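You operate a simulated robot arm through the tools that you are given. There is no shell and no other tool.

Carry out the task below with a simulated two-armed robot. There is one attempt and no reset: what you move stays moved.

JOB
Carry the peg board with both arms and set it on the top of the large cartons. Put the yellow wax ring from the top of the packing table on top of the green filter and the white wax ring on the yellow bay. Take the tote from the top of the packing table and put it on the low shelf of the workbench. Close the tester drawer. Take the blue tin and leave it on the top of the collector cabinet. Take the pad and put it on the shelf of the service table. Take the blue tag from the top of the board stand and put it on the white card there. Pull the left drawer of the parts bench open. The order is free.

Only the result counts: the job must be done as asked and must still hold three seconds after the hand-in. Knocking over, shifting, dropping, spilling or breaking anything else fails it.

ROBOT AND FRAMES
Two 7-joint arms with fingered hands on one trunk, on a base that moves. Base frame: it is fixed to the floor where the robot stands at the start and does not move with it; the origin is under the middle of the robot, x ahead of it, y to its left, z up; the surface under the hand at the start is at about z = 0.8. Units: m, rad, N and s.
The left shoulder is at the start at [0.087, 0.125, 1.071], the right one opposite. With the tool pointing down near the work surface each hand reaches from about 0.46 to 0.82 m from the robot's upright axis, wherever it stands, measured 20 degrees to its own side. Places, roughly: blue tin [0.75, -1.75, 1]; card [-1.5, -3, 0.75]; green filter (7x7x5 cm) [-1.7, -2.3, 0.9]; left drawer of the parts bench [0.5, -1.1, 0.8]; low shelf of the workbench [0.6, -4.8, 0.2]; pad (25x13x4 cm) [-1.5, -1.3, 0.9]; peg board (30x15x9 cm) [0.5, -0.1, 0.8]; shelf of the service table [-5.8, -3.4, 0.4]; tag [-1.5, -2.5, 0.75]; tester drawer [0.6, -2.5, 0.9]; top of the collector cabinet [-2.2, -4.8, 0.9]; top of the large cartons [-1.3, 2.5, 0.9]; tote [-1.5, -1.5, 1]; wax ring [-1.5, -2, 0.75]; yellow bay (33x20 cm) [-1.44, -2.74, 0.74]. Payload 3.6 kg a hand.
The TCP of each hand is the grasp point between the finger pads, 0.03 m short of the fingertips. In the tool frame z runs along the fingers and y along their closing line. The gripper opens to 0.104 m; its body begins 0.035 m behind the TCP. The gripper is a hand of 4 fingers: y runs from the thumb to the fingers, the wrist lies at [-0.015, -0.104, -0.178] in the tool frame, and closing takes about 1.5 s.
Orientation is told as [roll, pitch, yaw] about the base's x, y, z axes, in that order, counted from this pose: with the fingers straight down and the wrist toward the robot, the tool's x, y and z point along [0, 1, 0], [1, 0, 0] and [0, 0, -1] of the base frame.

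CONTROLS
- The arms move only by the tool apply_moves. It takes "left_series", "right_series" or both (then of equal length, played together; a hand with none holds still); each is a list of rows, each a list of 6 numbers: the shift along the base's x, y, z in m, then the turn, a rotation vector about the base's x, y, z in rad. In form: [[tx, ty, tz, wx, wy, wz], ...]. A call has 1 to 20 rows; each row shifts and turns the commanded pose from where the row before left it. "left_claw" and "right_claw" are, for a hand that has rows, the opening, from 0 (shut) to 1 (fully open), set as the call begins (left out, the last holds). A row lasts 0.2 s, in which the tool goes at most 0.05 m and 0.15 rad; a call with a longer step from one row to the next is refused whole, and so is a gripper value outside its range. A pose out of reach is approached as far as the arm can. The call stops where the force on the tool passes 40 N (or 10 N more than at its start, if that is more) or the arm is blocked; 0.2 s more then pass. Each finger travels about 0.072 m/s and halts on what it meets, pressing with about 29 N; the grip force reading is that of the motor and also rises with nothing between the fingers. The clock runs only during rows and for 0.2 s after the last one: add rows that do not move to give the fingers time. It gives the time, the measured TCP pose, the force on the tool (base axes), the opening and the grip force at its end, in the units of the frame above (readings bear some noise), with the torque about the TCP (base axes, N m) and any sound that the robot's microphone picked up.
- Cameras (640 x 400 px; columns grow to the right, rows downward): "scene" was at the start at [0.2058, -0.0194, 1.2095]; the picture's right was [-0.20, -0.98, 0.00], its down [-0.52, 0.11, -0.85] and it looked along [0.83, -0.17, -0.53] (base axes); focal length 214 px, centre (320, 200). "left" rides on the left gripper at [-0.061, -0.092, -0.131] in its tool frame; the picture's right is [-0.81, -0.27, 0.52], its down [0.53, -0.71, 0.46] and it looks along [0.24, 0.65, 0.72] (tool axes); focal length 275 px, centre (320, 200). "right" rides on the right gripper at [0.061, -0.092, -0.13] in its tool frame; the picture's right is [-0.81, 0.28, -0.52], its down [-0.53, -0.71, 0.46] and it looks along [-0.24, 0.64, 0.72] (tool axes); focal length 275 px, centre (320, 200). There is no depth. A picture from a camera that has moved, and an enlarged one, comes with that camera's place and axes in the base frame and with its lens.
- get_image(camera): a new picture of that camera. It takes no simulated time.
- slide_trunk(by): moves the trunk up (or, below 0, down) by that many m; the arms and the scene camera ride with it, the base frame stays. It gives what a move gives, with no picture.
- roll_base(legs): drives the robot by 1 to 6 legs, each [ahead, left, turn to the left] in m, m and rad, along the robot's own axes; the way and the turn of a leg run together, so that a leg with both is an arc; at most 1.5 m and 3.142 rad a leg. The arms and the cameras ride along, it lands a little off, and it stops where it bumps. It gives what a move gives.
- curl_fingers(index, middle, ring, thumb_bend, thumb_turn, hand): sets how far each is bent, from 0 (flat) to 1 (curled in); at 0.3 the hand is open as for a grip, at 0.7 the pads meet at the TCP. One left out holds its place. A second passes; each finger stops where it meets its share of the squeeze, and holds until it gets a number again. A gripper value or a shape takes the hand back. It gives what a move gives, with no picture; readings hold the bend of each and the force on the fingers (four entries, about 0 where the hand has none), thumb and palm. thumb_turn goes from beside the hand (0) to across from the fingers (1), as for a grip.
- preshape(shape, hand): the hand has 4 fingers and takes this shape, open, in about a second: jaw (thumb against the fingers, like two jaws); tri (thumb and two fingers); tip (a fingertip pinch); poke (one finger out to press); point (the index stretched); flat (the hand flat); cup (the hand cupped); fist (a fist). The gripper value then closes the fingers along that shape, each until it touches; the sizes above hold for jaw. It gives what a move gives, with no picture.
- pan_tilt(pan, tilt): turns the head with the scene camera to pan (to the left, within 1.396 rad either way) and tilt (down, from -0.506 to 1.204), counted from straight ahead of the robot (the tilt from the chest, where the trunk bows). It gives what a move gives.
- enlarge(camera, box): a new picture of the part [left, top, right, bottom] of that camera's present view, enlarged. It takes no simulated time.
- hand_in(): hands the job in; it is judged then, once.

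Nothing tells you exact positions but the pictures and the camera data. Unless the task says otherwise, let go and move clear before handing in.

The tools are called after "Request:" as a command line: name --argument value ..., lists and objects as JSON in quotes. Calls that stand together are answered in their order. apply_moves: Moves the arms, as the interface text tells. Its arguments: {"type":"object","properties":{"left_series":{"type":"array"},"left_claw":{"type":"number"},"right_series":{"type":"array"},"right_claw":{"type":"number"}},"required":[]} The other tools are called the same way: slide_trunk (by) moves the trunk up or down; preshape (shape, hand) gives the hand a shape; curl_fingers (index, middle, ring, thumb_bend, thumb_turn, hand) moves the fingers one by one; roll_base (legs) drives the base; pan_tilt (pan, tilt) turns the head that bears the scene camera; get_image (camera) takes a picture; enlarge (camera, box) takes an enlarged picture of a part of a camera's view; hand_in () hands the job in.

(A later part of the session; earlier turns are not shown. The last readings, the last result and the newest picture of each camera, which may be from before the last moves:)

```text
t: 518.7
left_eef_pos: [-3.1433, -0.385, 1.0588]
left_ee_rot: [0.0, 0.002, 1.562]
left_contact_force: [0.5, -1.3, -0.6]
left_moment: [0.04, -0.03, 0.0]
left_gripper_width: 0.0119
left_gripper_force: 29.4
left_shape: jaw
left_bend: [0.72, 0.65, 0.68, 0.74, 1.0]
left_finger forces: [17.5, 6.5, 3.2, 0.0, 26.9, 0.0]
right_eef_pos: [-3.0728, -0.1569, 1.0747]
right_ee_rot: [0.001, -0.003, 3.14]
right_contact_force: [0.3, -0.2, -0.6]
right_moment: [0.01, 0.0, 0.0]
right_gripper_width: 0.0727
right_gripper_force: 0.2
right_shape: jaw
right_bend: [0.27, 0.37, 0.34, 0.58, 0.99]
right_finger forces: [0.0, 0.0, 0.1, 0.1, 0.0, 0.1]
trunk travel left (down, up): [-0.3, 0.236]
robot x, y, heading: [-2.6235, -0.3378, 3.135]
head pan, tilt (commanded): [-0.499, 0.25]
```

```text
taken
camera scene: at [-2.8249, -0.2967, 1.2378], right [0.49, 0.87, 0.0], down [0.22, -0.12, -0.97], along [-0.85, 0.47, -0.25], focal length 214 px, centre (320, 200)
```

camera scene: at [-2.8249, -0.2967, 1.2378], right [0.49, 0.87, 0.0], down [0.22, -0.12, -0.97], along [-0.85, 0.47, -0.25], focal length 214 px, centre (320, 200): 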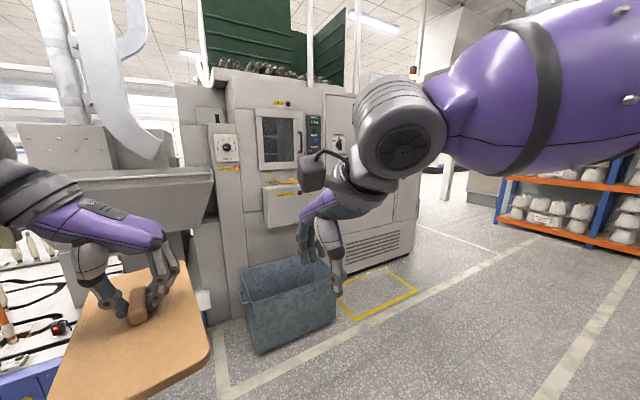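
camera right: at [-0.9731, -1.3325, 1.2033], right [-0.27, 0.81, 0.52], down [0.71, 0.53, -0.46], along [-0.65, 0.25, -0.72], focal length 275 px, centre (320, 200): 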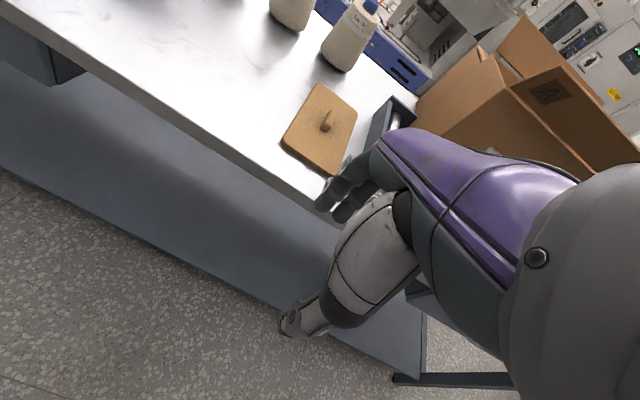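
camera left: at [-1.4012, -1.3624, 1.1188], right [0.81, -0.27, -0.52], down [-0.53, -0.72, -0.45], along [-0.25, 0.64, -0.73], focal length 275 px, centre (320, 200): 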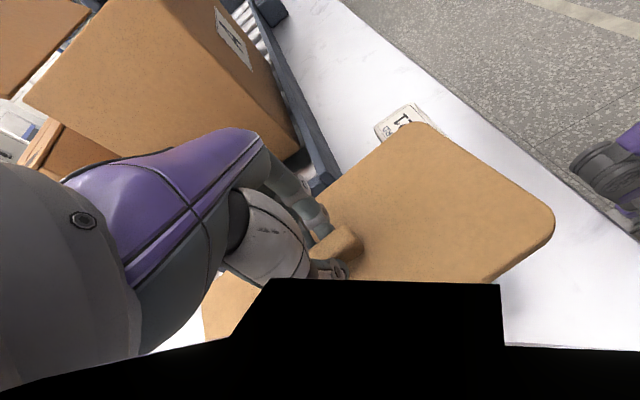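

Request:
roll_base --legs '[[0, -1.45, 0.005]]'

Request:
pan_tilt --pan -0.2 --tilt 0.25

Request:
get_image --camera "scene"

Request:
pan_tilt --pan -0.8 --tilt 0.25

Request:
get_image --camera "scene"

```text
t: 531.7
left_eef_pos: [-3.1328, 1.0736, 1.0597]
left_ee_rot: [0.0, 0.001, 1.563]
left_contact_force: [-0.2, -0.6, -0.2]
left_moment: [-0.02, -0.03, -0.02]
left_gripper_width: 0.012
left_gripper_force: 29.0
left_shape: jaw
left_bend: [0.72, 0.65, 0.68, 0.74, 1.0]
left_finger forces: [17.6, 6.4, 3.0, 0.0, 27.1, 0.0]
right_eef_pos: [-3.063, 1.3027, 1.074]
right_ee_rot: [0.001, -0.004, -3.14]
right_contact_force: [-0.5, 1.0, 0.0]
right_moment: [0.01, -0.03, 0.0]
right_gripper_width: 0.0726
right_gripper_force: 0.0
right_shape: jaw
right_bend: [0.27, 0.37, 0.34, 0.58, 0.99]
right_finger forces: [0.0, 0.1, 0.0, 0.0, 0.1, 0.0]
trunk travel left (down, up): [-0.3, 0.236]
robot x, y, heading: [-2.6156, 1.1214, 3.137]
head pan, tilt (commanded): [-0.499, 0.25]
```

```text
t: 532.5
left_eef_pos: [-3.1313, 1.0743, 1.0585]
left_ee_rot: [0.002, 0.001, 1.564]
left_contact_force: [-0.6, 0.4, -0.4]
left_moment: [0.01, 0.0, 0.0]
left_gripper_width: 0.0117
left_gripper_force: 29.0
left_shape: jaw
left_bend: [0.72, 0.65, 0.68, 0.74, 1.0]
left_finger forces: [17.5, 6.5, 3.1, 0.1, 27.0, 0.1]
right_eef_pos: [-3.0642, 1.3015, 1.074]
right_ee_rot: [0.0, -0.003, -3.14]
right_contact_force: [0.0, 0.3, -0.2]
right_moment: [-0.01, -0.01, 0.03]
right_gripper_width: 0.0726
right_gripper_force: 0.1
right_shape: jaw
right_bend: [0.27, 0.37, 0.34, 0.58, 0.99]
right_finger forces: [0.0, 0.0, 0.0, 0.0, 0.1, 0.1]
trunk travel left (down, up): [-0.3, 0.236]
robot x, y, heading: [-2.614, 1.1168, 3.134]
head pan, tilt (commanded): [-0.201, 0.25]
```

```text
taken
camera scene: at [-2.8245, 1.1369, 1.2378], right [0.21, 0.98, 0.0], down [0.24, -0.05, -0.97], along [-0.95, 0.2, -0.25], focal length 214 px, centre (320, 200)
```

scene: 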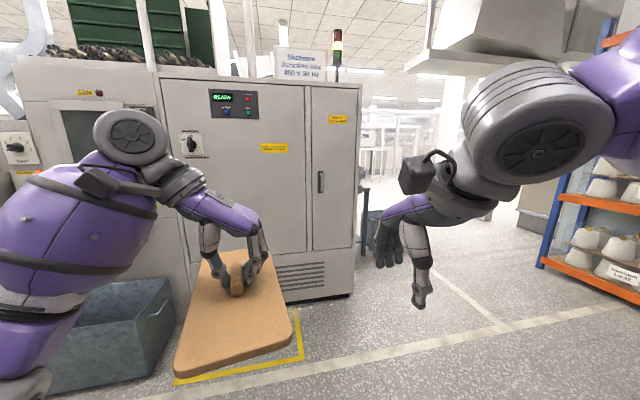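

```text
t: 533.5
left_eef_pos: [-3.132, 1.0743, 1.0583]
left_ee_rot: [0.0, 0.002, 1.563]
left_contact_force: [-0.3, 0.6, -0.5]
left_moment: [0.01, 0.02, 0.0]
left_gripper_width: 0.0117
left_gripper_force: 29.0
left_shape: jaw
left_bend: [0.72, 0.65, 0.68, 0.74, 1.0]
left_finger forces: [17.5, 6.5, 3.1, 0.1, 27.0, 0.0]
right_eef_pos: [-3.0635, 1.302, 1.0735]
right_ee_rot: [0.0, -0.002, -3.139]
right_contact_force: [0.3, -0.6, -0.4]
right_moment: [0.0, -0.01, -0.07]
right_gripper_width: 0.0725
right_gripper_force: 0.0
right_shape: jaw
right_bend: [0.27, 0.37, 0.34, 0.58, 0.99]
right_finger forces: [0.0, 0.1, 0.0, 0.0, 0.1, 0.0]
trunk travel left (down, up): [-0.3, 0.236]
robot x, y, heading: [-2.6131, 1.12, 3.136]
head pan, tilt (commanded): [-0.799, 0.25]
```

```text
taken
camera scene: at [-2.7979, 1.185, 1.2378], right [0.72, 0.69, 0.0], down [0.17, -0.18, -0.97], along [-0.67, 0.7, -0.25], focal length 214 px, centre (320, 200)
```

scene: 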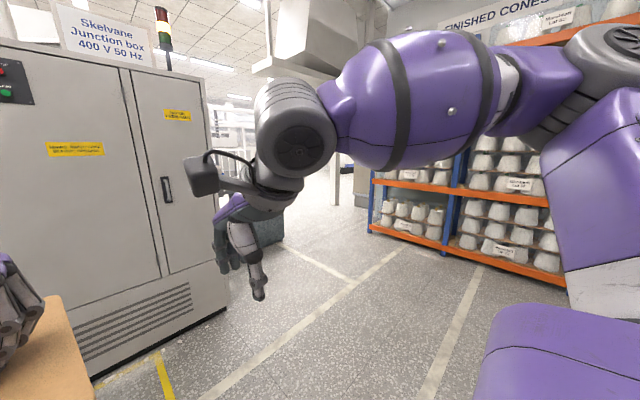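

The way round is past the junction box (right end at y ≈ 1.73), with about 2 m of clear floor to the rack. I'll go that way.

Request:
roll_base --legs '[[0, -1.4, 0.0]]'

Request:
roll_base --legs '[[1.3, 0, 0.0]]'

Request:
pan_tilt --pan 0.0 --tilt 0.25

Request:
get_image --camera "scene"

Request:
pan_tilt --pan 0.8 --tilt 0.25

Request:
get_image --camera "scene"

```text
t: 545.9
left_eef_pos: [-3.1278, 2.4662, 1.0583]
left_ee_rot: [-0.001, 0.002, 1.569]
left_contact_force: [0.6, 0.2, 0.0]
left_moment: [-0.02, 0.02, 0.03]
left_gripper_width: 0.0118
left_gripper_force: 29.0
left_shape: jaw
left_bend: [0.72, 0.65, 0.68, 0.74, 1.0]
left_finger forces: [17.5, 6.4, 3.1, 0.0, 26.9, 0.0]
right_eef_pos: [-3.0594, 2.6932, 1.0735]
right_ee_rot: [0.0, -0.003, -3.137]
right_contact_force: [-0.3, 0.1, 0.0]
right_moment: [-0.03, 0.03, 0.0]
right_gripper_width: 0.0726
right_gripper_force: 0.1
right_shape: jaw
right_bend: [0.27, 0.37, 0.34, 0.58, 0.99]
right_finger forces: [0.1, 0.0, 0.0, 0.1, 0.1, 0.1]
trunk travel left (down, up): [-0.3, 0.236]
robot x, y, heading: [-2.6098, 2.5124, 3.14]
head pan, tilt (commanded): [-0.799, 0.25]
```

```text
t: 552.4
left_eef_pos: [-4.4278, 2.4543, 1.0587]
left_ee_rot: [0.001, 0.001, 1.581]
left_contact_force: [1.0, 0.9, -0.2]
left_moment: [0.02, -0.03, -0.01]
left_gripper_width: 0.0117
left_gripper_force: 29.1
left_shape: jaw
left_bend: [0.72, 0.65, 0.68, 0.74, 1.0]
left_finger forces: [17.5, 6.4, 3.1, 0.0, 27.0, 0.0]
right_eef_pos: [-4.3617, 2.683, 1.0738]
right_ee_rot: [0.0, -0.004, -3.125]
right_contact_force: [0.3, 0.4, -0.8]
right_moment: [-0.01, 0.0, 0.01]
right_gripper_width: 0.0726
right_gripper_force: 0.0
right_shape: jaw
right_bend: [0.27, 0.37, 0.34, 0.58, 0.99]
right_finger forces: [0.0, 0.0, 0.1, 0.0, 0.0, 0.1]
trunk travel left (down, up): [-0.3, 0.236]
robot x, y, heading: [-3.9076, 2.5062, -3.129]
head pan, tilt (commanded): [-0.799, 0.25]
```

```text
t: 553.6
left_eef_pos: [-4.4277, 2.4531, 1.0587]
left_ee_rot: [0.0, 0.001, 1.581]
left_contact_force: [-0.5, -0.4, 0.5]
left_moment: [0.03, 0.02, -0.05]
left_gripper_width: 0.012
left_gripper_force: 29.2
left_shape: jaw
left_bend: [0.72, 0.65, 0.68, 0.74, 1.0]
left_finger forces: [17.5, 6.4, 3.1, 0.0, 27.0, 0.1]
right_eef_pos: [-4.3627, 2.6822, 1.0742]
right_ee_rot: [-0.001, -0.003, -3.125]
right_contact_force: [-0.1, 0.0, -1.4]
right_moment: [-0.01, -0.01, 0.01]
right_gripper_width: 0.0726
right_gripper_force: 0.1
right_shape: jaw
right_bend: [0.27, 0.37, 0.34, 0.58, 0.99]
right_finger forces: [0.0, 0.0, 0.0, 0.1, 0.0, 0.0]
trunk travel left (down, up): [-0.3, 0.236]
robot x, y, heading: [-3.9119, 2.5004, -3.13]
head pan, tilt (commanded): [0.0, 0.25]
```

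```text
taken
camera scene: at [-4.1223, 2.5026, 1.2378], right [-0.01, 1.0, 0.0], down [0.25, 0.0, -0.97], along [-0.97, -0.01, -0.25], focal length 214 px, centre (320, 200)
```

scene: 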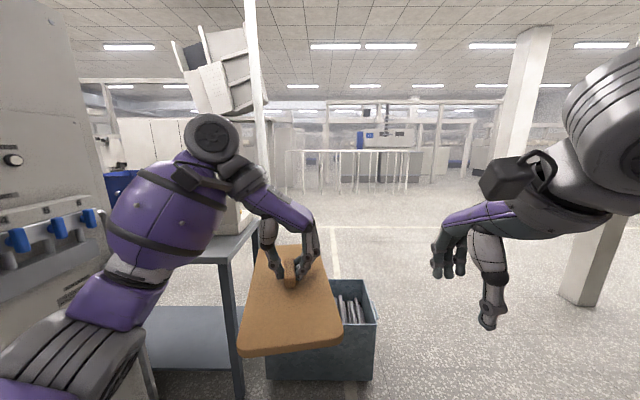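

```text
t: 554.7
left_eef_pos: [-4.4275, 2.4544, 1.0587]
left_ee_rot: [-0.001, 0.001, 1.581]
left_contact_force: [0.4, -0.5, -0.9]
left_moment: [0.0, -0.02, 0.02]
left_gripper_width: 0.0119
left_gripper_force: 28.7
left_shape: jaw
left_bend: [0.72, 0.65, 0.68, 0.74, 1.0]
left_finger forces: [17.5, 6.4, 3.1, 0.0, 26.9, 0.0]
right_eef_pos: [-4.3623, 2.6829, 1.0735]
right_ee_rot: [0.001, -0.003, -3.125]
right_contact_force: [-0.1, -0.8, -0.5]
right_moment: [0.02, -0.02, -0.06]
right_gripper_width: 0.0727
right_gripper_force: 0.0
right_shape: jaw
right_bend: [0.27, 0.37, 0.34, 0.58, 0.99]
right_finger forces: [0.0, 0.0, 0.0, 0.1, 0.0, 0.0]
trunk travel left (down, up): [-0.3, 0.236]
robot x, y, heading: [-3.9064, 2.5103, -3.133]
head pan, tilt (commanded): [0.799, 0.25]
```

```text
taken
camera scene: at [-4.0934, 2.436, 1.2378], right [-0.72, 0.69, 0.0], down [0.17, 0.18, -0.97], along [-0.67, -0.7, -0.25], focal length 214 px, centre (320, 200)
```

scene: 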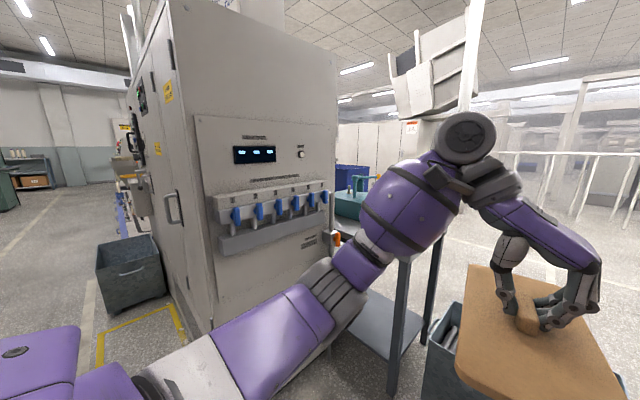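

Request:
roll_base --legs '[[0, -0.6, 0.0]]'

Request:
pan_tilt --pan 0.3 --tilt 0.3

Request:
get_image --camera "scene"

```text
t: 560.4
left_eef_pos: [-4.4348, 3.0492, 1.0586]
left_ee_rot: [-0.001, 0.001, 1.588]
left_contact_force: [0.8, 0.3, -0.4]
left_moment: [0.02, 0.01, -0.01]
left_gripper_width: 0.0117
left_gripper_force: 29.5
left_shape: jaw
left_bend: [0.72, 0.65, 0.68, 0.74, 1.0]
left_finger forces: [17.4, 6.4, 3.2, 0.0, 27.0, 0.0]
right_eef_pos: [-4.3708, 3.278, 1.0734]
right_ee_rot: [-0.001, -0.004, -3.119]
right_contact_force: [0.0, 0.0, 0.2]
right_moment: [-0.01, 0.0, -0.01]
right_gripper_width: 0.0728
right_gripper_force: 0.1
right_shape: jaw
right_bend: [0.27, 0.37, 0.34, 0.58, 0.99]
right_finger forces: [0.0, 0.0, 0.0, 0.0, 0.0, 0.0]
trunk travel left (down, up): [-0.3, 0.236]
robot x, y, heading: [-3.9183, 3.1035, -3.133]
head pan, tilt (commanded): [0.799, 0.25]
```

```text
t: 561.3
left_eef_pos: [-4.4349, 3.0489, 1.0598]
left_ee_rot: [0.0, 0.001, 1.588]
left_contact_force: [-0.3, 0.4, -0.9]
left_moment: [0.0, -0.01, 0.03]
left_gripper_width: 0.0117
left_gripper_force: 29.4
left_shape: jaw
left_bend: [0.72, 0.65, 0.68, 0.74, 1.0]
left_finger forces: [17.6, 6.4, 3.1, 0.0, 27.0, 0.1]
right_eef_pos: [-4.3702, 3.2792, 1.0742]
right_ee_rot: [-0.001, -0.003, -3.119]
right_contact_force: [-0.3, 0.2, 0.5]
right_moment: [0.0, -0.02, -0.01]
right_gripper_width: 0.0727
right_gripper_force: 0.1
right_shape: jaw
right_bend: [0.27, 0.37, 0.34, 0.58, 0.99]
right_finger forces: [0.0, 0.0, 0.0, 0.1, 0.0, 0.0]
trunk travel left (down, up): [-0.3, 0.236]
robot x, y, heading: [-3.9169, 3.1054, -3.126]
head pan, tilt (commanded): [0.3, 0.3]
```

```text
taken
camera scene: at [-4.1255, 3.0719, 1.2331], right [-0.31, 0.95, 0.0], down [0.28, 0.09, -0.96], along [-0.91, -0.3, -0.3], focal length 214 px, centre (320, 200)
```

scene: 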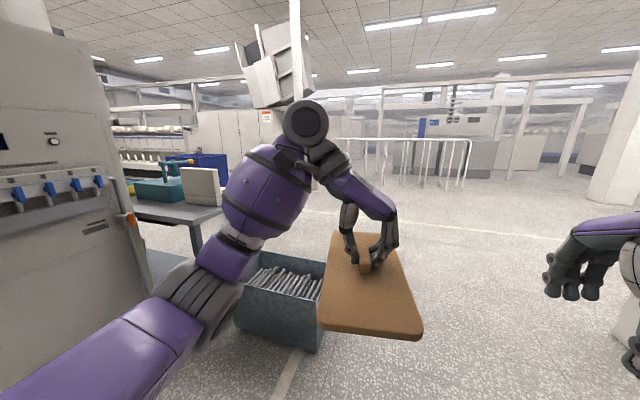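

Request:
roll_base --legs '[[1.3, -0.1, -0.01]]'

Request:
pan_tilt --pan 1.2 --tilt 0.25

Request:
get_image --camera "scene"

Request:
pan_tilt --pan 0.4 --tilt 0.25

Request:
get_image --camera "scene"

```text
t: 567.9
left_eef_pos: [-5.733, 3.1418, 1.0599]
left_ee_rot: [0.001, 0.002, 1.574]
left_contact_force: [0.0, -0.2, 0.0]
left_moment: [-0.01, -0.03, 0.01]
left_gripper_width: 0.0117
left_gripper_force: 28.7
left_shape: jaw
left_bend: [0.72, 0.65, 0.68, 0.74, 1.0]
left_finger forces: [17.4, 6.4, 3.2, 0.0, 26.9, 0.1]
right_eef_pos: [-5.6664, 3.3717, 1.0739]
right_ee_rot: [0.0, -0.005, -3.132]
right_contact_force: [0.0, -0.2, -1.0]
right_moment: [0.0, -0.06, 0.0]
right_gripper_width: 0.0726
right_gripper_force: 0.0
right_shape: jaw
right_bend: [0.27, 0.37, 0.34, 0.58, 0.99]
right_finger forces: [0.0, 0.0, 0.0, 0.0, 0.0, 0.0]
trunk travel left (down, up): [-0.3, 0.236]
robot x, y, heading: [-5.2146, 3.1946, -3.136]
head pan, tilt (commanded): [0.3, 0.3]
```

```text
t: 569.1
left_eef_pos: [-5.7327, 3.1428, 1.0581]
left_ee_rot: [-0.001, 0.001, 1.576]
left_contact_force: [1.2, -0.8, -0.9]
left_moment: [0.0, -0.01, 0.01]
left_gripper_width: 0.0119
left_gripper_force: 29.4
left_shape: jaw
left_bend: [0.72, 0.65, 0.68, 0.74, 1.0]
left_finger forces: [17.5, 6.3, 3.1, 0.1, 27.0, 0.1]
right_eef_pos: [-5.6657, 3.3713, 1.0732]
right_ee_rot: [0.0, -0.004, -3.13]
right_contact_force: [-0.2, 0.3, -0.1]
right_moment: [0.0, 0.02, -0.05]
right_gripper_width: 0.0725
right_gripper_force: 0.1
right_shape: jaw
right_bend: [0.27, 0.37, 0.34, 0.58, 0.99]
right_finger forces: [0.0, 0.0, 0.1, 0.0, 0.0, 0.0]
trunk travel left (down, up): [-0.3, 0.236]
robot x, y, heading: [-5.2185, 3.1909, -3.133]
head pan, tilt (commanded): [1.201, 0.25]
```

```text
taken
camera scene: at [-5.3677, 3.1028, 1.2378], right [-0.93, 0.36, 0.0], down [0.09, 0.23, -0.97], along [-0.35, -0.9, -0.25], focal length 214 px, centre (320, 200)
```

scene: 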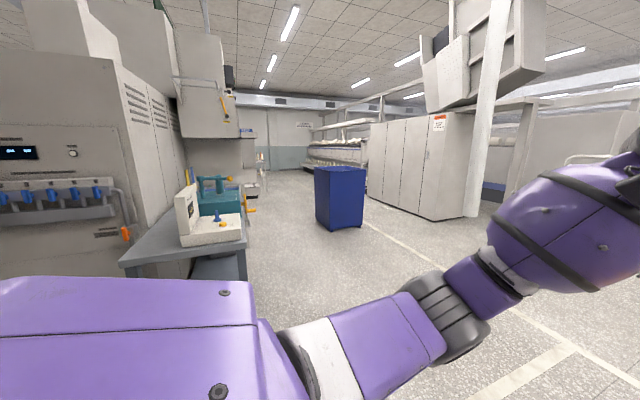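

```text
t: 570.2
left_eef_pos: [-5.7322, 3.1412, 1.0599]
left_ee_rot: [0.0, 0.002, 1.575]
left_contact_force: [0.5, -0.6, -1.1]
left_moment: [0.0, 0.01, 0.0]
left_gripper_width: 0.0115
left_gripper_force: 28.8
left_shape: jaw
left_bend: [0.72, 0.65, 0.68, 0.74, 1.0]
left_finger forces: [17.5, 6.4, 3.0, 0.0, 26.9, 0.0]
right_eef_pos: [-5.6658, 3.3711, 1.0739]
right_ee_rot: [0.001, -0.003, -3.131]
right_contact_force: [1.0, 1.0, -0.2]
right_moment: [0.0, 0.01, 0.0]
right_gripper_width: 0.0728
right_gripper_force: 0.1
right_shape: jaw
right_bend: [0.27, 0.37, 0.34, 0.58, 0.99]
right_finger forces: [0.1, 0.0, 0.1, 0.0, 0.0, 0.0]
trunk travel left (down, up): [-0.3, 0.236]
robot x, y, heading: [-5.2178, 3.1944, -3.142]
head pan, tilt (commanded): [0.4, 0.25]
```

```text
taken
camera scene: at [-5.42, 3.1532, 1.2378], right [-0.39, 0.92, 0.0], down [0.23, 0.1, -0.97], along [-0.89, -0.38, -0.25], focal length 214 px, centre (320, 200)
```

scene: 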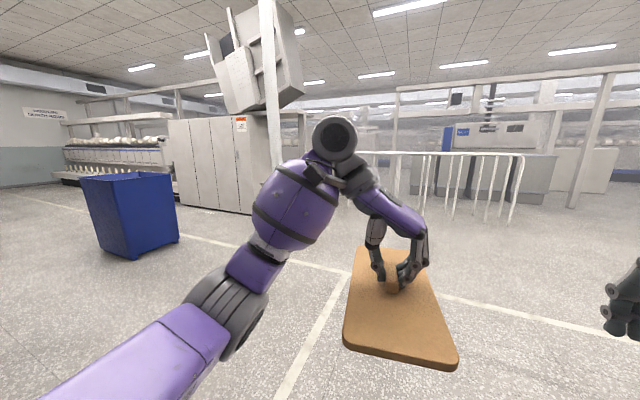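

Now I see the aisle behind the machines running south, with a blue crate at about [−6.6, 0.2]. I'll turn left into that aisle at x ≈ −5.75 and drive down it.

Request:
roll_base --legs '[[0.5, 0, 0.0], [0, 0, 1.571]]'

Request:
pan_tilt --pan 0.0 --tilt 0.25

Request:
get_image --camera "scene"

```text
t: 577.0
left_eef_pos: [-5.6679, 2.674, 1.0592]
left_ee_rot: [0.0, 0.001, -3.133]
left_contact_force: [0.0, 0.3, -0.5]
left_moment: [-0.03, 0.0, 0.01]
left_gripper_width: 0.0118
left_gripper_force: 28.8
left_shape: jaw
left_bend: [0.72, 0.65, 0.68, 0.74, 1.0]
left_finger forces: [17.6, 6.4, 3.0, 0.1, 27.0, 0.0]
right_eef_pos: [-5.8964, 2.7399, 1.0736]
right_ee_rot: [0.0, -0.003, -1.556]
right_contact_force: [0.3, -0.2, 0.0]
right_moment: [-0.03, 0.03, -0.03]
right_gripper_width: 0.0725
right_gripper_force: 0.0
right_shape: jaw
right_bend: [0.27, 0.37, 0.34, 0.58, 0.99]
right_finger forces: [0.0, 0.0, 0.1, 0.1, 0.0, 0.0]
trunk travel left (down, up): [-0.3, 0.236]
robot x, y, heading: [-5.7181, 3.1885, -1.564]
head pan, tilt (commanded): [0.4, 0.25]
```

```text
t: 577.9
left_eef_pos: [-5.6675, 2.6737, 1.0592]
left_ee_rot: [0.001, 0.001, -3.135]
left_contact_force: [0.3, -1.0, -0.4]
left_moment: [0.01, 0.0, 0.01]
left_gripper_width: 0.0118
left_gripper_force: 28.7
left_shape: jaw
left_bend: [0.72, 0.65, 0.68, 0.74, 1.0]
left_finger forces: [17.6, 6.4, 3.0, 0.0, 27.1, 0.0]
right_eef_pos: [-5.8963, 2.7404, 1.073]
right_ee_rot: [-0.001, -0.004, -1.554]
right_contact_force: [-0.4, -0.3, -0.5]
right_moment: [0.03, -0.01, 0.0]
right_gripper_width: 0.0726
right_gripper_force: 0.0
right_shape: jaw
right_bend: [0.27, 0.37, 0.34, 0.58, 0.99]
right_finger forces: [0.0, 0.0, 0.0, 0.0, 0.0, 0.0]
trunk travel left (down, up): [-0.3, 0.236]
robot x, y, heading: [-5.7202, 3.1855, -1.557]
head pan, tilt (commanded): [0.0, 0.25]
```

```text
taken
camera scene: at [-5.7169, 2.9779, 1.2378], right [-1.0, -0.01, 0.0], down [0.0, 0.25, -0.97], along [0.01, -0.97, -0.25], focal length 214 px, centre (320, 200)
```

scene: 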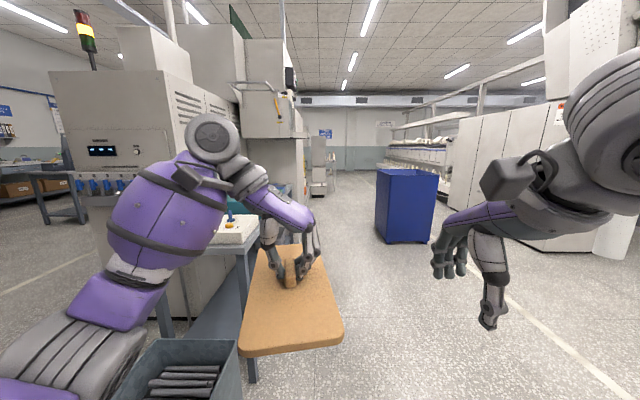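

Request:
roll_base --legs '[[0.0, -0.3, -0.01]]'

Request:
roll_base --legs '[[1.4, 0.0, 0]]'

Request:
get_image --camera "scene"

```text
t: 581.1
left_eef_pos: [-5.9721, 2.6729, 1.0594]
left_ee_rot: [0.001, 0.002, 3.138]
left_contact_force: [0.2, -0.1, -1.1]
left_moment: [-0.01, -0.03, 0.01]
left_gripper_width: 0.0119
left_gripper_force: 29.3
left_shape: jaw
left_bend: [0.72, 0.65, 0.68, 0.74, 1.0]
left_finger forces: [17.6, 6.4, 2.9, 0.0, 27.1, 0.0]
right_eef_pos: [-6.2012, 2.7409, 1.074]
right_ee_rot: [0.0, -0.003, -1.568]
right_contact_force: [-0.7, 0.6, 0.0]
right_moment: [0.02, -0.01, -0.03]
right_gripper_width: 0.0727
right_gripper_force: 0.1
right_shape: jaw
right_bend: [0.27, 0.37, 0.34, 0.58, 0.99]
right_finger forces: [0.1, 0.0, 0.1, 0.0, 0.1, 0.1]
trunk travel left (down, up): [-0.3, 0.236]
robot x, y, heading: [-6.0189, 3.1909, -1.576]
head pan, tilt (commanded): [0.0, 0.25]
```

```text
t: 588.1
left_eef_pos: [-5.9581, 1.2654, 1.0586]
left_ee_rot: [0.0, 0.0, -3.13]
left_contact_force: [-0.6, -0.9, -0.4]
left_moment: [-0.01, 0.0, 0.02]
left_gripper_width: 0.0116
left_gripper_force: 29.1
left_shape: jaw
left_bend: [0.72, 0.65, 0.68, 0.74, 1.0]
left_finger forces: [17.6, 6.4, 3.0, 0.1, 27.1, 0.0]
right_eef_pos: [-6.1877, 1.3313, 1.0741]
right_ee_rot: [-0.001, -0.003, -1.553]
right_contact_force: [0.1, 0.6, 0.6]
right_moment: [0.0, -0.01, -0.01]
right_gripper_width: 0.0726
right_gripper_force: 0.1
right_shape: jaw
right_bend: [0.27, 0.37, 0.34, 0.58, 0.99]
right_finger forces: [0.0, 0.0, 0.1, 0.0, 0.1, 0.0]
trunk travel left (down, up): [-0.3, 0.236]
robot x, y, heading: [-6.0134, 1.7823, -1.56]
head pan, tilt (commanded): [0.0, 0.25]
```

```text
taken
camera scene: at [-6.0083, 1.5695, 1.2378], right [-1.0, -0.01, 0.0], down [0.0, 0.25, -0.97], along [0.01, -0.97, -0.25], focal length 214 px, centre (320, 200)
```

scene: 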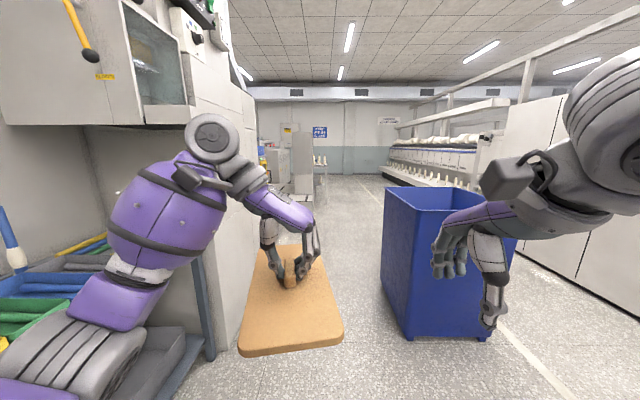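

The lane between the machine end and the tall blue crate is about 0.95 m wide. I'll check the left side before threading it.

Request:
pan_tilt --pan 0.9 --tilt 0.2

Request:
get_image --camera "scene"

Request:
pan_tilt --pan -0.9 --tilt 0.4

Request:
get_image --camera "scene"

Request:
get_image --camera "right"

```text
t: 589.3
left_eef_pos: [-5.9576, 1.2667, 1.0595]
left_ee_rot: [0.001, 0.001, -3.129]
left_contact_force: [0.1, -0.5, -0.5]
left_moment: [0.03, -0.03, -0.03]
left_gripper_width: 0.0118
left_gripper_force: 28.7
left_shape: jaw
left_bend: [0.72, 0.65, 0.68, 0.74, 1.0]
left_finger forces: [17.6, 6.4, 3.0, 0.0, 27.1, 0.1]
right_eef_pos: [-6.1849, 1.3306, 1.0737]
right_ee_rot: [-0.001, -0.003, -1.553]
right_contact_force: [0.0, 0.0, 0.7]
right_moment: [0.01, 0.0, -0.01]
right_gripper_width: 0.0725
right_gripper_force: 0.1
right_shape: jaw
right_bend: [0.27, 0.37, 0.34, 0.58, 0.99]
right_finger forces: [0.0, 0.0, 0.0, 0.0, 0.0, 0.0]
trunk travel left (down, up): [-0.3, 0.236]
robot x, y, heading: [-6.0107, 1.7839, -1.562]
head pan, tilt (commanded): [0.901, 0.201]
```

```text
taken
camera scene: at [-5.9358, 1.6061, 1.2423], right [-0.61, -0.79, 0.0], down [-0.16, 0.12, -0.98], along [0.78, -0.6, -0.2], focal length 214 px, centre (320, 200)
```

scene: 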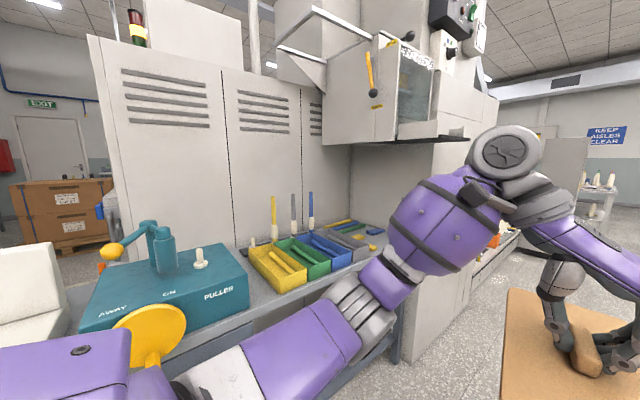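

```text
t: 591.1
left_eef_pos: [-5.956, 1.2668, 1.0593]
left_ee_rot: [-0.001, 0.0, -3.128]
left_contact_force: [-0.3, 0.8, 0.0]
left_moment: [-0.01, 0.0, -0.02]
left_gripper_width: 0.0117
left_gripper_force: 29.2
left_shape: jaw
left_bend: [0.72, 0.65, 0.68, 0.74, 1.0]
left_finger forces: [17.6, 6.4, 3.1, 0.1, 26.9, 0.1]
right_eef_pos: [-6.1856, 1.3311, 1.0727]
right_ee_rot: [-0.001, -0.003, -1.551]
right_contact_force: [-0.5, 0.8, 0.8]
right_moment: [-0.02, 0.02, 0.0]
right_gripper_width: 0.0726
right_gripper_force: 0.0
right_shape: jaw
right_bend: [0.27, 0.37, 0.34, 0.58, 0.99]
right_finger forces: [0.0, 0.0, 0.0, 0.0, 0.0, 0.0]
trunk travel left (down, up): [-0.3, 0.236]
robot x, y, heading: [-6.0089, 1.7865, -1.563]
head pan, tilt (commanded): [-0.901, 0.4]
```

```text
taken
camera scene: at [-6.0813, 1.6045, 1.2238], right [-0.63, 0.78, 0.0], down [0.3, 0.25, -0.92], along [-0.71, -0.58, -0.39], focal length 214 px, centre (320, 200)
```

scene: 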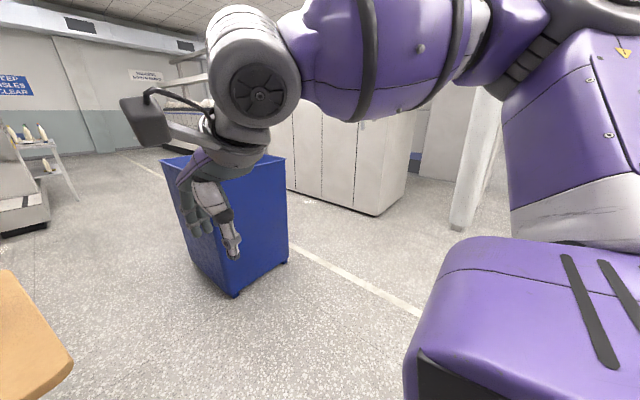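

```text
taken
camera right: at [-6.1271, 1.4246, 1.2033], right [-0.8, -0.29, 0.52], down [-0.55, 0.7, -0.46], along [-0.23, -0.65, -0.72], focal length 275 px, centre (320, 200)
```

right: 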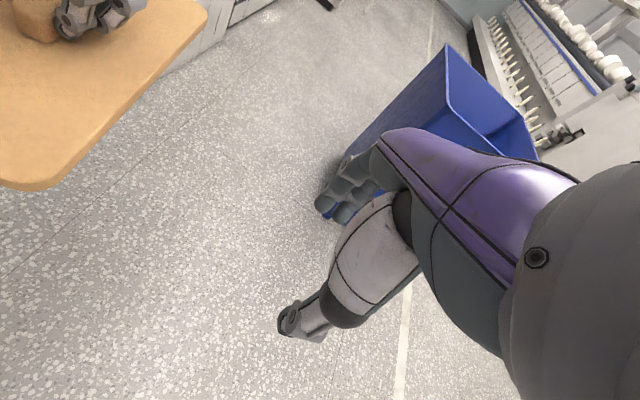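

The crate's top is only z ≈ 0.85 and its side is at x ≈ −6.55, so there's room. I'll drive on down the aisle in steps.

Request:
roll_base --legs '[[1.0, 0.0, -0.005]]'

Request:
pan_tilt --pan 0.0 --tilt 0.3

Request:
get_image --camera "scene"

```text
t: 596.3
left_eef_pos: [-5.9491, 0.2624, 1.059]
left_ee_rot: [0.0, 0.001, -3.135]
left_contact_force: [1.1, -0.3, -0.3]
left_moment: [0.02, -0.01, 0.01]
left_gripper_width: 0.012
left_gripper_force: 28.6
left_shape: jaw
left_bend: [0.72, 0.65, 0.68, 0.74, 1.0]
left_finger forces: [17.6, 6.4, 3.0, 0.0, 26.9, 0.1]
right_eef_pos: [-6.178, 0.3282, 1.0736]
right_ee_rot: [0.001, -0.005, -1.557]
right_contact_force: [-0.2, 0.4, 0.5]
right_moment: [0.0, -0.01, 0.01]
right_gripper_width: 0.0724
right_gripper_force: 0.1
right_shape: jaw
right_bend: [0.27, 0.37, 0.34, 0.58, 0.99]
right_finger forces: [0.0, 0.1, 0.0, 0.0, 0.0, 0.1]
trunk travel left (down, up): [-0.3, 0.236]
robot x, y, heading: [-6.0021, 0.7812, -1.563]
head pan, tilt (commanded): [-0.901, 0.4]
```

```text
t: 597.5
left_eef_pos: [-5.9495, 0.2625, 1.0592]
left_ee_rot: [0.0, 0.001, -3.134]
left_contact_force: [0.0, -0.1, -0.6]
left_moment: [-0.01, 0.01, 0.0]
left_gripper_width: 0.0119
left_gripper_force: 29.1
left_shape: jaw
left_bend: [0.72, 0.65, 0.68, 0.74, 1.0]
left_finger forces: [17.7, 6.4, 3.1, 0.0, 27.0, 0.0]
right_eef_pos: [-6.1785, 0.3287, 1.0743]
right_ee_rot: [0.001, -0.004, -1.556]
right_contact_force: [0.3, 0.6, 0.1]
right_moment: [0.03, 0.02, 0.01]
right_gripper_width: 0.0728
right_gripper_force: 0.1
right_shape: jaw
right_bend: [0.27, 0.37, 0.34, 0.58, 0.99]
right_finger forces: [0.0, 0.1, 0.1, 0.0, 0.0, 0.1]
trunk travel left (down, up): [-0.3, 0.236]
robot x, y, heading: [-5.996, 0.7773, -1.566]
head pan, tilt (commanded): [0.0, 0.3]
```

```text
taken
camera scene: at [-5.9994, 0.5662, 1.2331], right [-1.0, -0.01, 0.0], down [0.0, 0.3, -0.96], along [0.01, -0.96, -0.3], focal length 214 px, centre (320, 200)
```

scene: 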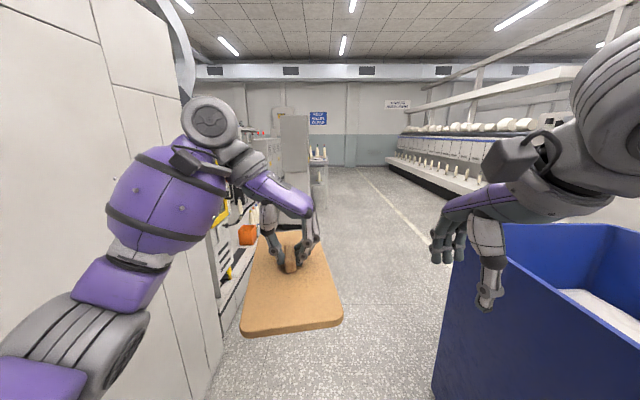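

Request:
roll_base --legs '[[1.2, 0.0, 0]]'

Request:
get_image --camera "scene"

```text
t: 603.5
left_eef_pos: [-5.953, -0.9314, 1.059]
left_ee_rot: [0.0, 0.002, 3.138]
left_contact_force: [0.1, 0.4, -1.5]
left_moment: [0.04, 0.0, -0.02]
left_gripper_width: 0.0115
left_gripper_force: 29.4
left_shape: jaw
left_bend: [0.72, 0.65, 0.68, 0.74, 1.0]
left_finger forces: [17.6, 6.4, 3.0, 0.1, 27.0, 0.0]
right_eef_pos: [-6.1816, -0.8638, 1.0734]
right_ee_rot: [0.0, -0.004, -1.569]
right_contact_force: [-0.4, 0.7, 0.5]
right_moment: [0.03, -0.02, -0.02]
right_gripper_width: 0.0726
right_gripper_force: 0.2
right_shape: jaw
right_bend: [0.27, 0.37, 0.34, 0.58, 0.99]
right_finger forces: [0.0, 0.1, 0.1, 0.1, 0.0, 0.0]
trunk travel left (down, up): [-0.3, 0.236]
robot x, y, heading: [-5.9999, -0.4174, -1.573]
head pan, tilt (commanded): [0.0, 0.3]
```

```text
taken
camera scene: at [-6.0, -0.6281, 1.233], right [-1.0, 0.0, 0.0], down [0.0, 0.3, -0.96], along [0.0, -0.96, -0.3], focal length 214 px, centre (320, 200)
```

scene: 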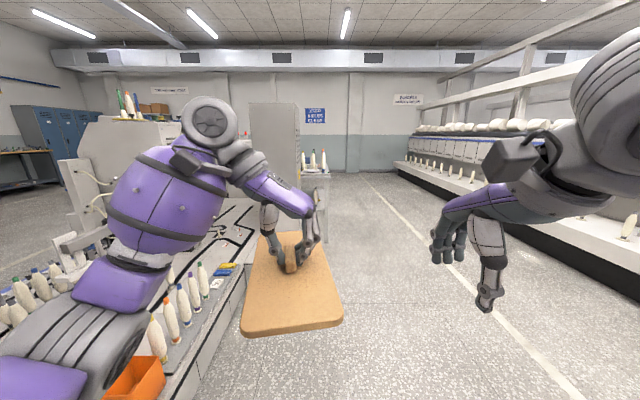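

The service table (bobbins on top) is straight ahead near [−5.8, −3.4]. I'll shift slightly right and go on.

Request:
roll_base --legs '[[1.2, -0.1, 0.005]]'

Request:
pan_tilt --pan 0.1 --tilt 0.4

Request:
get_image --camera "scene"

Request:
enlarge --camera "scene" --box '[260, 110, 420, 210]'

```text
t: 609.6
left_eef_pos: [-6.0478, -2.133, 1.0592]
left_ee_rot: [-0.001, 0.002, -3.136]
left_contact_force: [0.1, 0.6, -0.5]
left_moment: [0.03, 0.01, 0.01]
left_gripper_width: 0.0118
left_gripper_force: 28.8
left_shape: jaw
left_bend: [0.72, 0.65, 0.68, 0.74, 1.0]
left_finger forces: [17.6, 6.4, 2.9, 0.0, 27.1, 0.1]
right_eef_pos: [-6.277, -2.0655, 1.0745]
right_ee_rot: [-0.001, -0.006, -1.558]
right_contact_force: [0.0, 0.2, -0.4]
right_moment: [-0.01, 0.07, 0.03]
right_gripper_width: 0.0725
right_gripper_force: 0.0
right_shape: jaw
right_bend: [0.27, 0.37, 0.34, 0.58, 0.99]
right_finger forces: [0.0, 0.0, 0.0, 0.1, 0.0, 0.0]
trunk travel left (down, up): [-0.3, 0.236]
robot x, y, heading: [-6.0996, -1.6145, -1.565]
head pan, tilt (commanded): [0.0, 0.3]
```

```text
t: 610.3
left_eef_pos: [-6.0479, -2.1318, 1.0593]
left_ee_rot: [0.0, 0.0, -3.137]
left_contact_force: [0.8, -0.7, -0.4]
left_moment: [-0.04, 0.03, 0.0]
left_gripper_width: 0.0116
left_gripper_force: 29.2
left_shape: jaw
left_bend: [0.72, 0.65, 0.68, 0.74, 1.0]
left_finger forces: [17.5, 6.4, 3.0, 0.0, 27.1, 0.1]
right_eef_pos: [-6.2773, -2.0647, 1.0739]
right_ee_rot: [0.0, -0.004, -1.558]
right_contact_force: [-0.5, 0.0, 0.3]
right_moment: [0.01, 0.01, -0.03]
right_gripper_width: 0.0727
right_gripper_force: 0.0
right_shape: jaw
right_bend: [0.27, 0.37, 0.34, 0.58, 0.99]
right_finger forces: [0.0, 0.0, 0.1, 0.1, 0.0, 0.0]
trunk travel left (down, up): [-0.3, 0.236]
robot x, y, heading: [-6.0965, -1.6158, -1.566]
head pan, tilt (commanded): [0.099, 0.4]
```

```text
taken
camera scene: at [-6.0877, -1.8265, 1.2238], right [-0.99, -0.1, 0.0], down [-0.04, 0.39, -0.92], along [0.1, -0.92, -0.39], focal length 214 px, centre (320, 200)
```

scene: 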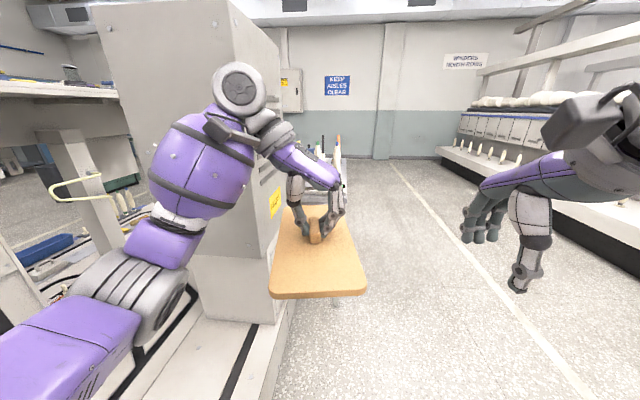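

```text
4.00 times, centred on (340, 160) of scene
camera zoom: at [-6.0877, -1.8265, 1.2238], right [-0.99, -0.1, 0.0], down [-0.04, 0.39, -0.92], along [0.1, -0.92, -0.39], focal length 858 px, centre (240, 360)
```

zoom: 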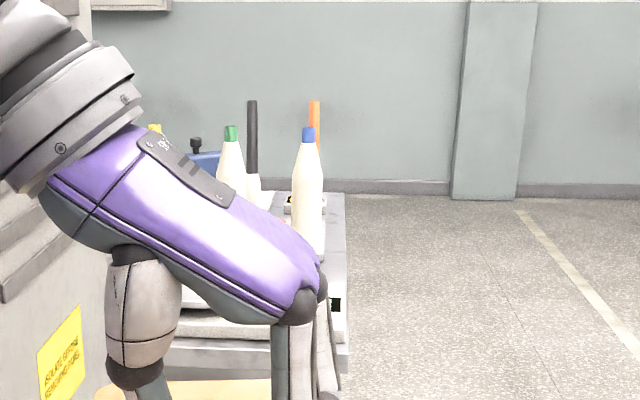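

The service table's west edge is at x ≈ −6.12, with open aisle west of it. I'll shift well to the right, drive alongside, then turn to face it.

Request:
roll_base --legs '[[0.0, -0.9, 0], [1.3, 0, 0]]'

Request:
pan_tilt --pan 0.9 --tilt 0.4

Request:
get_image --camera "scene"

```text
t: 624.7
left_eef_pos: [-6.9081, -3.434, 1.0594]
left_ee_rot: [-0.001, 0.0, -3.115]
left_contact_force: [-0.7, -0.4, -0.4]
left_moment: [0.0, -0.03, 0.0]
left_gripper_width: 0.0119
left_gripper_force: 29.2
left_shape: jaw
left_bend: [0.72, 0.65, 0.68, 0.74, 1.0]
left_finger forces: [17.6, 6.3, 3.0, 0.0, 27.0, 0.0]
right_eef_pos: [-7.1378, -3.3715, 1.0736]
right_ee_rot: [0.0, -0.004, -1.537]
right_contact_force: [0.3, 0.5, -0.4]
right_moment: [-0.03, 0.02, -0.02]
right_gripper_width: 0.0726
right_gripper_force: 0.1
right_shape: jaw
right_bend: [0.27, 0.37, 0.34, 0.58, 0.99]
right_finger forces: [0.0, 0.0, 0.0, 0.1, 0.0, 0.0]
trunk travel left (down, up): [-0.3, 0.236]
robot x, y, heading: [-6.9725, -2.9177, -1.542]
head pan, tilt (commanded): [0.099, 0.4]
```

```text
t: 625.8
left_eef_pos: [-6.909, -3.4339, 1.0596]
left_ee_rot: [0.001, 0.002, -3.115]
left_contact_force: [-0.2, 0.2, -0.2]
left_moment: [-0.04, -0.02, 0.02]
left_gripper_width: 0.012
left_gripper_force: 29.0
left_shape: jaw
left_bend: [0.72, 0.65, 0.68, 0.74, 1.0]
left_finger forces: [17.6, 6.4, 3.0, 0.1, 26.9, 0.1]
right_eef_pos: [-7.1384, -3.3715, 1.0732]
right_ee_rot: [-0.001, -0.004, -1.537]
right_contact_force: [0.7, -0.3, 1.0]
right_moment: [-0.01, 0.03, 0.0]
right_gripper_width: 0.0727
right_gripper_force: 0.1
right_shape: jaw
right_bend: [0.27, 0.37, 0.34, 0.58, 0.99]
right_finger forces: [0.1, 0.0, 0.0, 0.0, 0.1, 0.0]
trunk travel left (down, up): [-0.3, 0.236]
robot x, y, heading: [-6.9692, -2.918, -1.54]
head pan, tilt (commanded): [0.901, 0.4]
```

```text
taken
camera scene: at [-6.8925, -3.0925, 1.2238], right [-0.6, -0.8, 0.0], down [-0.31, 0.23, -0.92], along [0.74, -0.55, -0.39], focal length 214 px, centre (320, 200)
```

scene: 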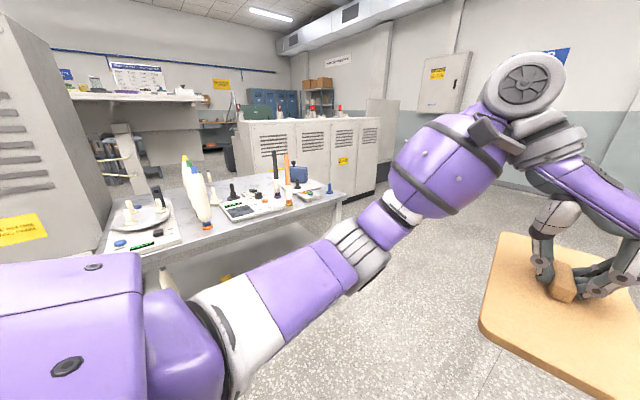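

Request:
roll_base --legs '[[0.42, 0, 0], [0, 0, 1.541]]'

Request:
pan_tilt --pan 0.0 --tilt 0.6

Request:
get_image --camera "scene"

```text
t: 632.1
left_eef_pos: [-6.4407, -3.2935, 1.0598]
left_ee_rot: [-0.001, 0.001, -1.578]
left_contact_force: [-0.3, 0.8, -1.2]
left_moment: [0.0, 0.0, 0.0]
left_gripper_width: 0.012
left_gripper_force: 29.0
left_shape: jaw
left_bend: [0.72, 0.65, 0.68, 0.74, 1.0]
left_finger forces: [17.7, 6.5, 3.1, 0.1, 27.1, 0.1]
right_eef_pos: [-6.5103, -3.5217, 1.0731]
right_ee_rot: [0.0, -0.004, -0.001]
right_contact_force: [-0.8, -0.5, -0.6]
right_moment: [0.0, -0.02, 0.02]
right_gripper_width: 0.0729
right_gripper_force: 0.1
right_shape: jaw
right_bend: [0.27, 0.37, 0.34, 0.58, 0.99]
right_finger forces: [0.1, 0.0, 0.0, 0.0, 0.1, 0.0]
trunk travel left (down, up): [-0.3, 0.236]
robot x, y, heading: [-6.9598, -3.3393, -0.011]
head pan, tilt (commanded): [0.901, 0.4]
```

```text
t: 633.3
left_eef_pos: [-6.44, -3.2939, 1.0586]
left_ee_rot: [0.0, 0.002, -1.578]
left_contact_force: [-0.4, 0.4, -0.9]
left_moment: [0.02, -0.02, -0.01]
left_gripper_width: 0.0118
left_gripper_force: 28.9
left_shape: jaw
left_bend: [0.72, 0.65, 0.68, 0.74, 1.0]
left_finger forces: [17.6, 6.5, 3.0, 0.0, 27.1, 0.0]
right_eef_pos: [-6.5099, -3.5225, 1.0736]
right_ee_rot: [-0.001, -0.004, 0.002]
right_contact_force: [0.7, -0.6, 0.3]
right_moment: [-0.02, -0.02, 0.02]
right_gripper_width: 0.0726
right_gripper_force: 0.1
right_shape: jaw
right_bend: [0.27, 0.37, 0.34, 0.58, 0.99]
right_finger forces: [0.0, 0.0, 0.1, 0.1, 0.0, 0.0]
trunk travel left (down, up): [-0.3, 0.236]
robot x, y, heading: [-6.9578, -3.3371, -0.004]
head pan, tilt (commanded): [0.0, 0.6]
```

```text
taken
camera scene: at [-6.7516, -3.3405, 1.2056], right [-0.01, -1.0, 0.0], down [-0.56, 0.0, -0.83], along [0.83, 0.0, -0.56], focal length 214 px, centre (320, 200)
```

scene: 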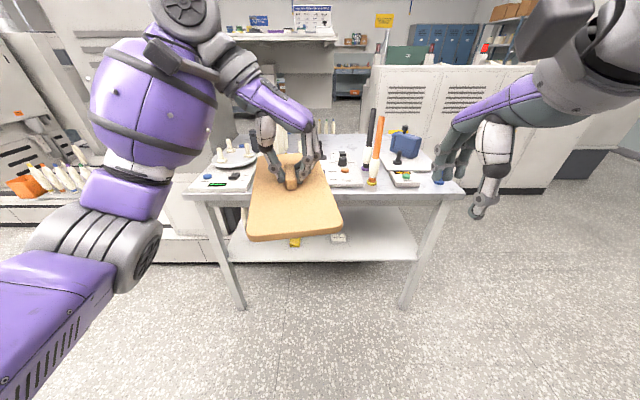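

I'm facing the service table: top z ≈ 0.78, shelf z ≈ 0.40, front edge x ≈ −6.08, y −2.86 to −3.86. I'll turn the left hand back so the pad lies crosswise and the wrist stays in front of the table, then lower the trunk to see the shelf.

Request:
apply_moves --left_series '[[-0.005, 0, 0, 0, 0, 0.1428], [-0.005, 0, 0, 0, 0, 0.1428], [-0.005, 0, 0, 0, 0, 0.1428], [-0.005, 0, 0, 0, 0, 0.1428], [0, 0, 0, 0, 0, 0.1428], [0, 0, 0, 0, 0, 0.1428], [0, 0, 0, 0, 0, 0.1428], [0, 0, 0, 0, 0, 0.1428], [0, 0, 0, 0, 0, 0.1428], [0, 0, 0, 0, 0, 0.1428], [0, 0, 0, 0, 0, 0.1428]]'

Request:
slide_trunk --by -0.28

Request:
pan_tilt --pan 0.0 --tilt 0.35

Request:
get_image --camera "scene"

```text
t: 635.7
left_eef_pos: [-6.4609, -3.2937, 1.06]
left_ee_rot: [0.003, 0.0, -0.006]
left_contact_force: [0.8, 1.1, -0.1]
left_moment: [0.01, 0.01, 0.03]
left_gripper_width: 0.012
left_gripper_force: 28.9
left_shape: jaw
left_bend: [0.72, 0.65, 0.69, 0.74, 1.0]
left_finger forces: [17.7, 6.3, 3.1, 0.0, 26.9, 0.1]
right_eef_pos: [-6.5092, -3.5231, 1.0734]
right_ee_rot: [-0.001, -0.002, -0.001]
right_contact_force: [-0.4, 0.4, -0.7]
right_moment: [-0.01, 0.0, -0.02]
right_gripper_width: 0.0725
right_gripper_force: 0.0
right_shape: jaw
right_bend: [0.27, 0.37, 0.34, 0.58, 0.99]
right_finger forces: [0.1, 0.0, 0.0, 0.0, 0.0, 0.0]
trunk travel left (down, up): [-0.3, 0.236]
robot x, y, heading: [-6.9578, -3.339, -0.01]
head pan, tilt (commanded): [0.0, 0.6]
```

```text
t: 638.6
left_eef_pos: [-6.4606, -3.2928, 0.7789]
left_ee_rot: [0.0, -0.001, -0.008]
left_contact_force: [1.1, 0.3, -1.1]
left_moment: [0.01, 0.01, 0.02]
left_gripper_width: 0.0118
left_gripper_force: 29.0
left_shape: jaw
left_bend: [0.72, 0.65, 0.69, 0.74, 1.0]
left_finger forces: [17.7, 6.3, 3.0, 0.1, 27.0, 0.0]
right_eef_pos: [-6.5096, -3.5224, 0.7934]
right_ee_rot: [-0.001, -0.003, -0.001]
right_contact_force: [0.0, 0.5, 0.0]
right_moment: [0.02, -0.02, 0.03]
right_gripper_width: 0.0726
right_gripper_force: 0.2
right_shape: jaw
right_bend: [0.27, 0.37, 0.34, 0.58, 0.99]
right_finger forces: [0.1, 0.0, 0.0, 0.0, 0.0, 0.0]
trunk travel left (down, up): [-0.02, 0.516]
robot x, y, heading: [-6.9584, -3.3394, -0.009]
head pan, tilt (commanded): [0.0, 0.6]
```

```text
t: 639.3
left_eef_pos: [-6.4613, -3.2933, 0.7795]
left_ee_rot: [-0.001, 0.001, -0.007]
left_contact_force: [-0.5, -0.1, -0.4]
left_moment: [0.02, -0.02, 0.01]
left_gripper_width: 0.0122
left_gripper_force: 29.4
left_shape: jaw
left_bend: [0.72, 0.65, 0.69, 0.74, 1.0]
left_finger forces: [17.7, 6.4, 3.0, 0.0, 26.9, 0.0]
right_eef_pos: [-6.5095, -3.522, 0.7948]
right_ee_rot: [0.0, -0.005, -0.002]
right_contact_force: [-0.1, 0.2, -0.7]
right_moment: [0.03, -0.01, -0.01]
right_gripper_width: 0.0727
right_gripper_force: 0.1
right_shape: jaw
right_bend: [0.27, 0.37, 0.34, 0.58, 0.99]
right_finger forces: [0.0, 0.0, 0.0, 0.0, 0.1, 0.0]
trunk travel left (down, up): [-0.02, 0.516]
robot x, y, heading: [-6.9569, -3.3392, -0.009]
head pan, tilt (commanded): [0.0, 0.351]
```

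```text
taken
camera scene: at [-6.6593, -3.3412, 0.9343], right [-0.01, -1.0, 0.0], down [-0.34, 0.0, -0.94], along [0.94, -0.01, -0.34], focal length 214 px, centre (320, 200)
```

scene: 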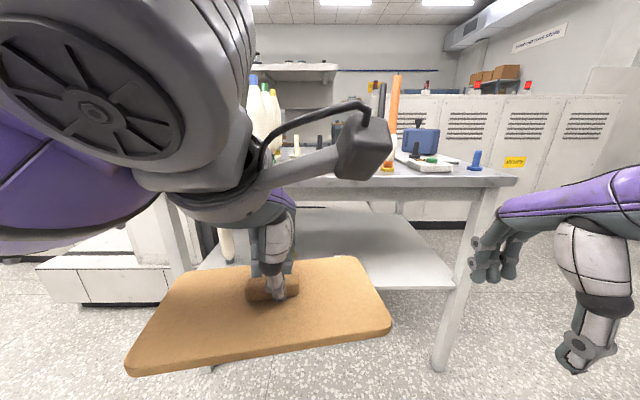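

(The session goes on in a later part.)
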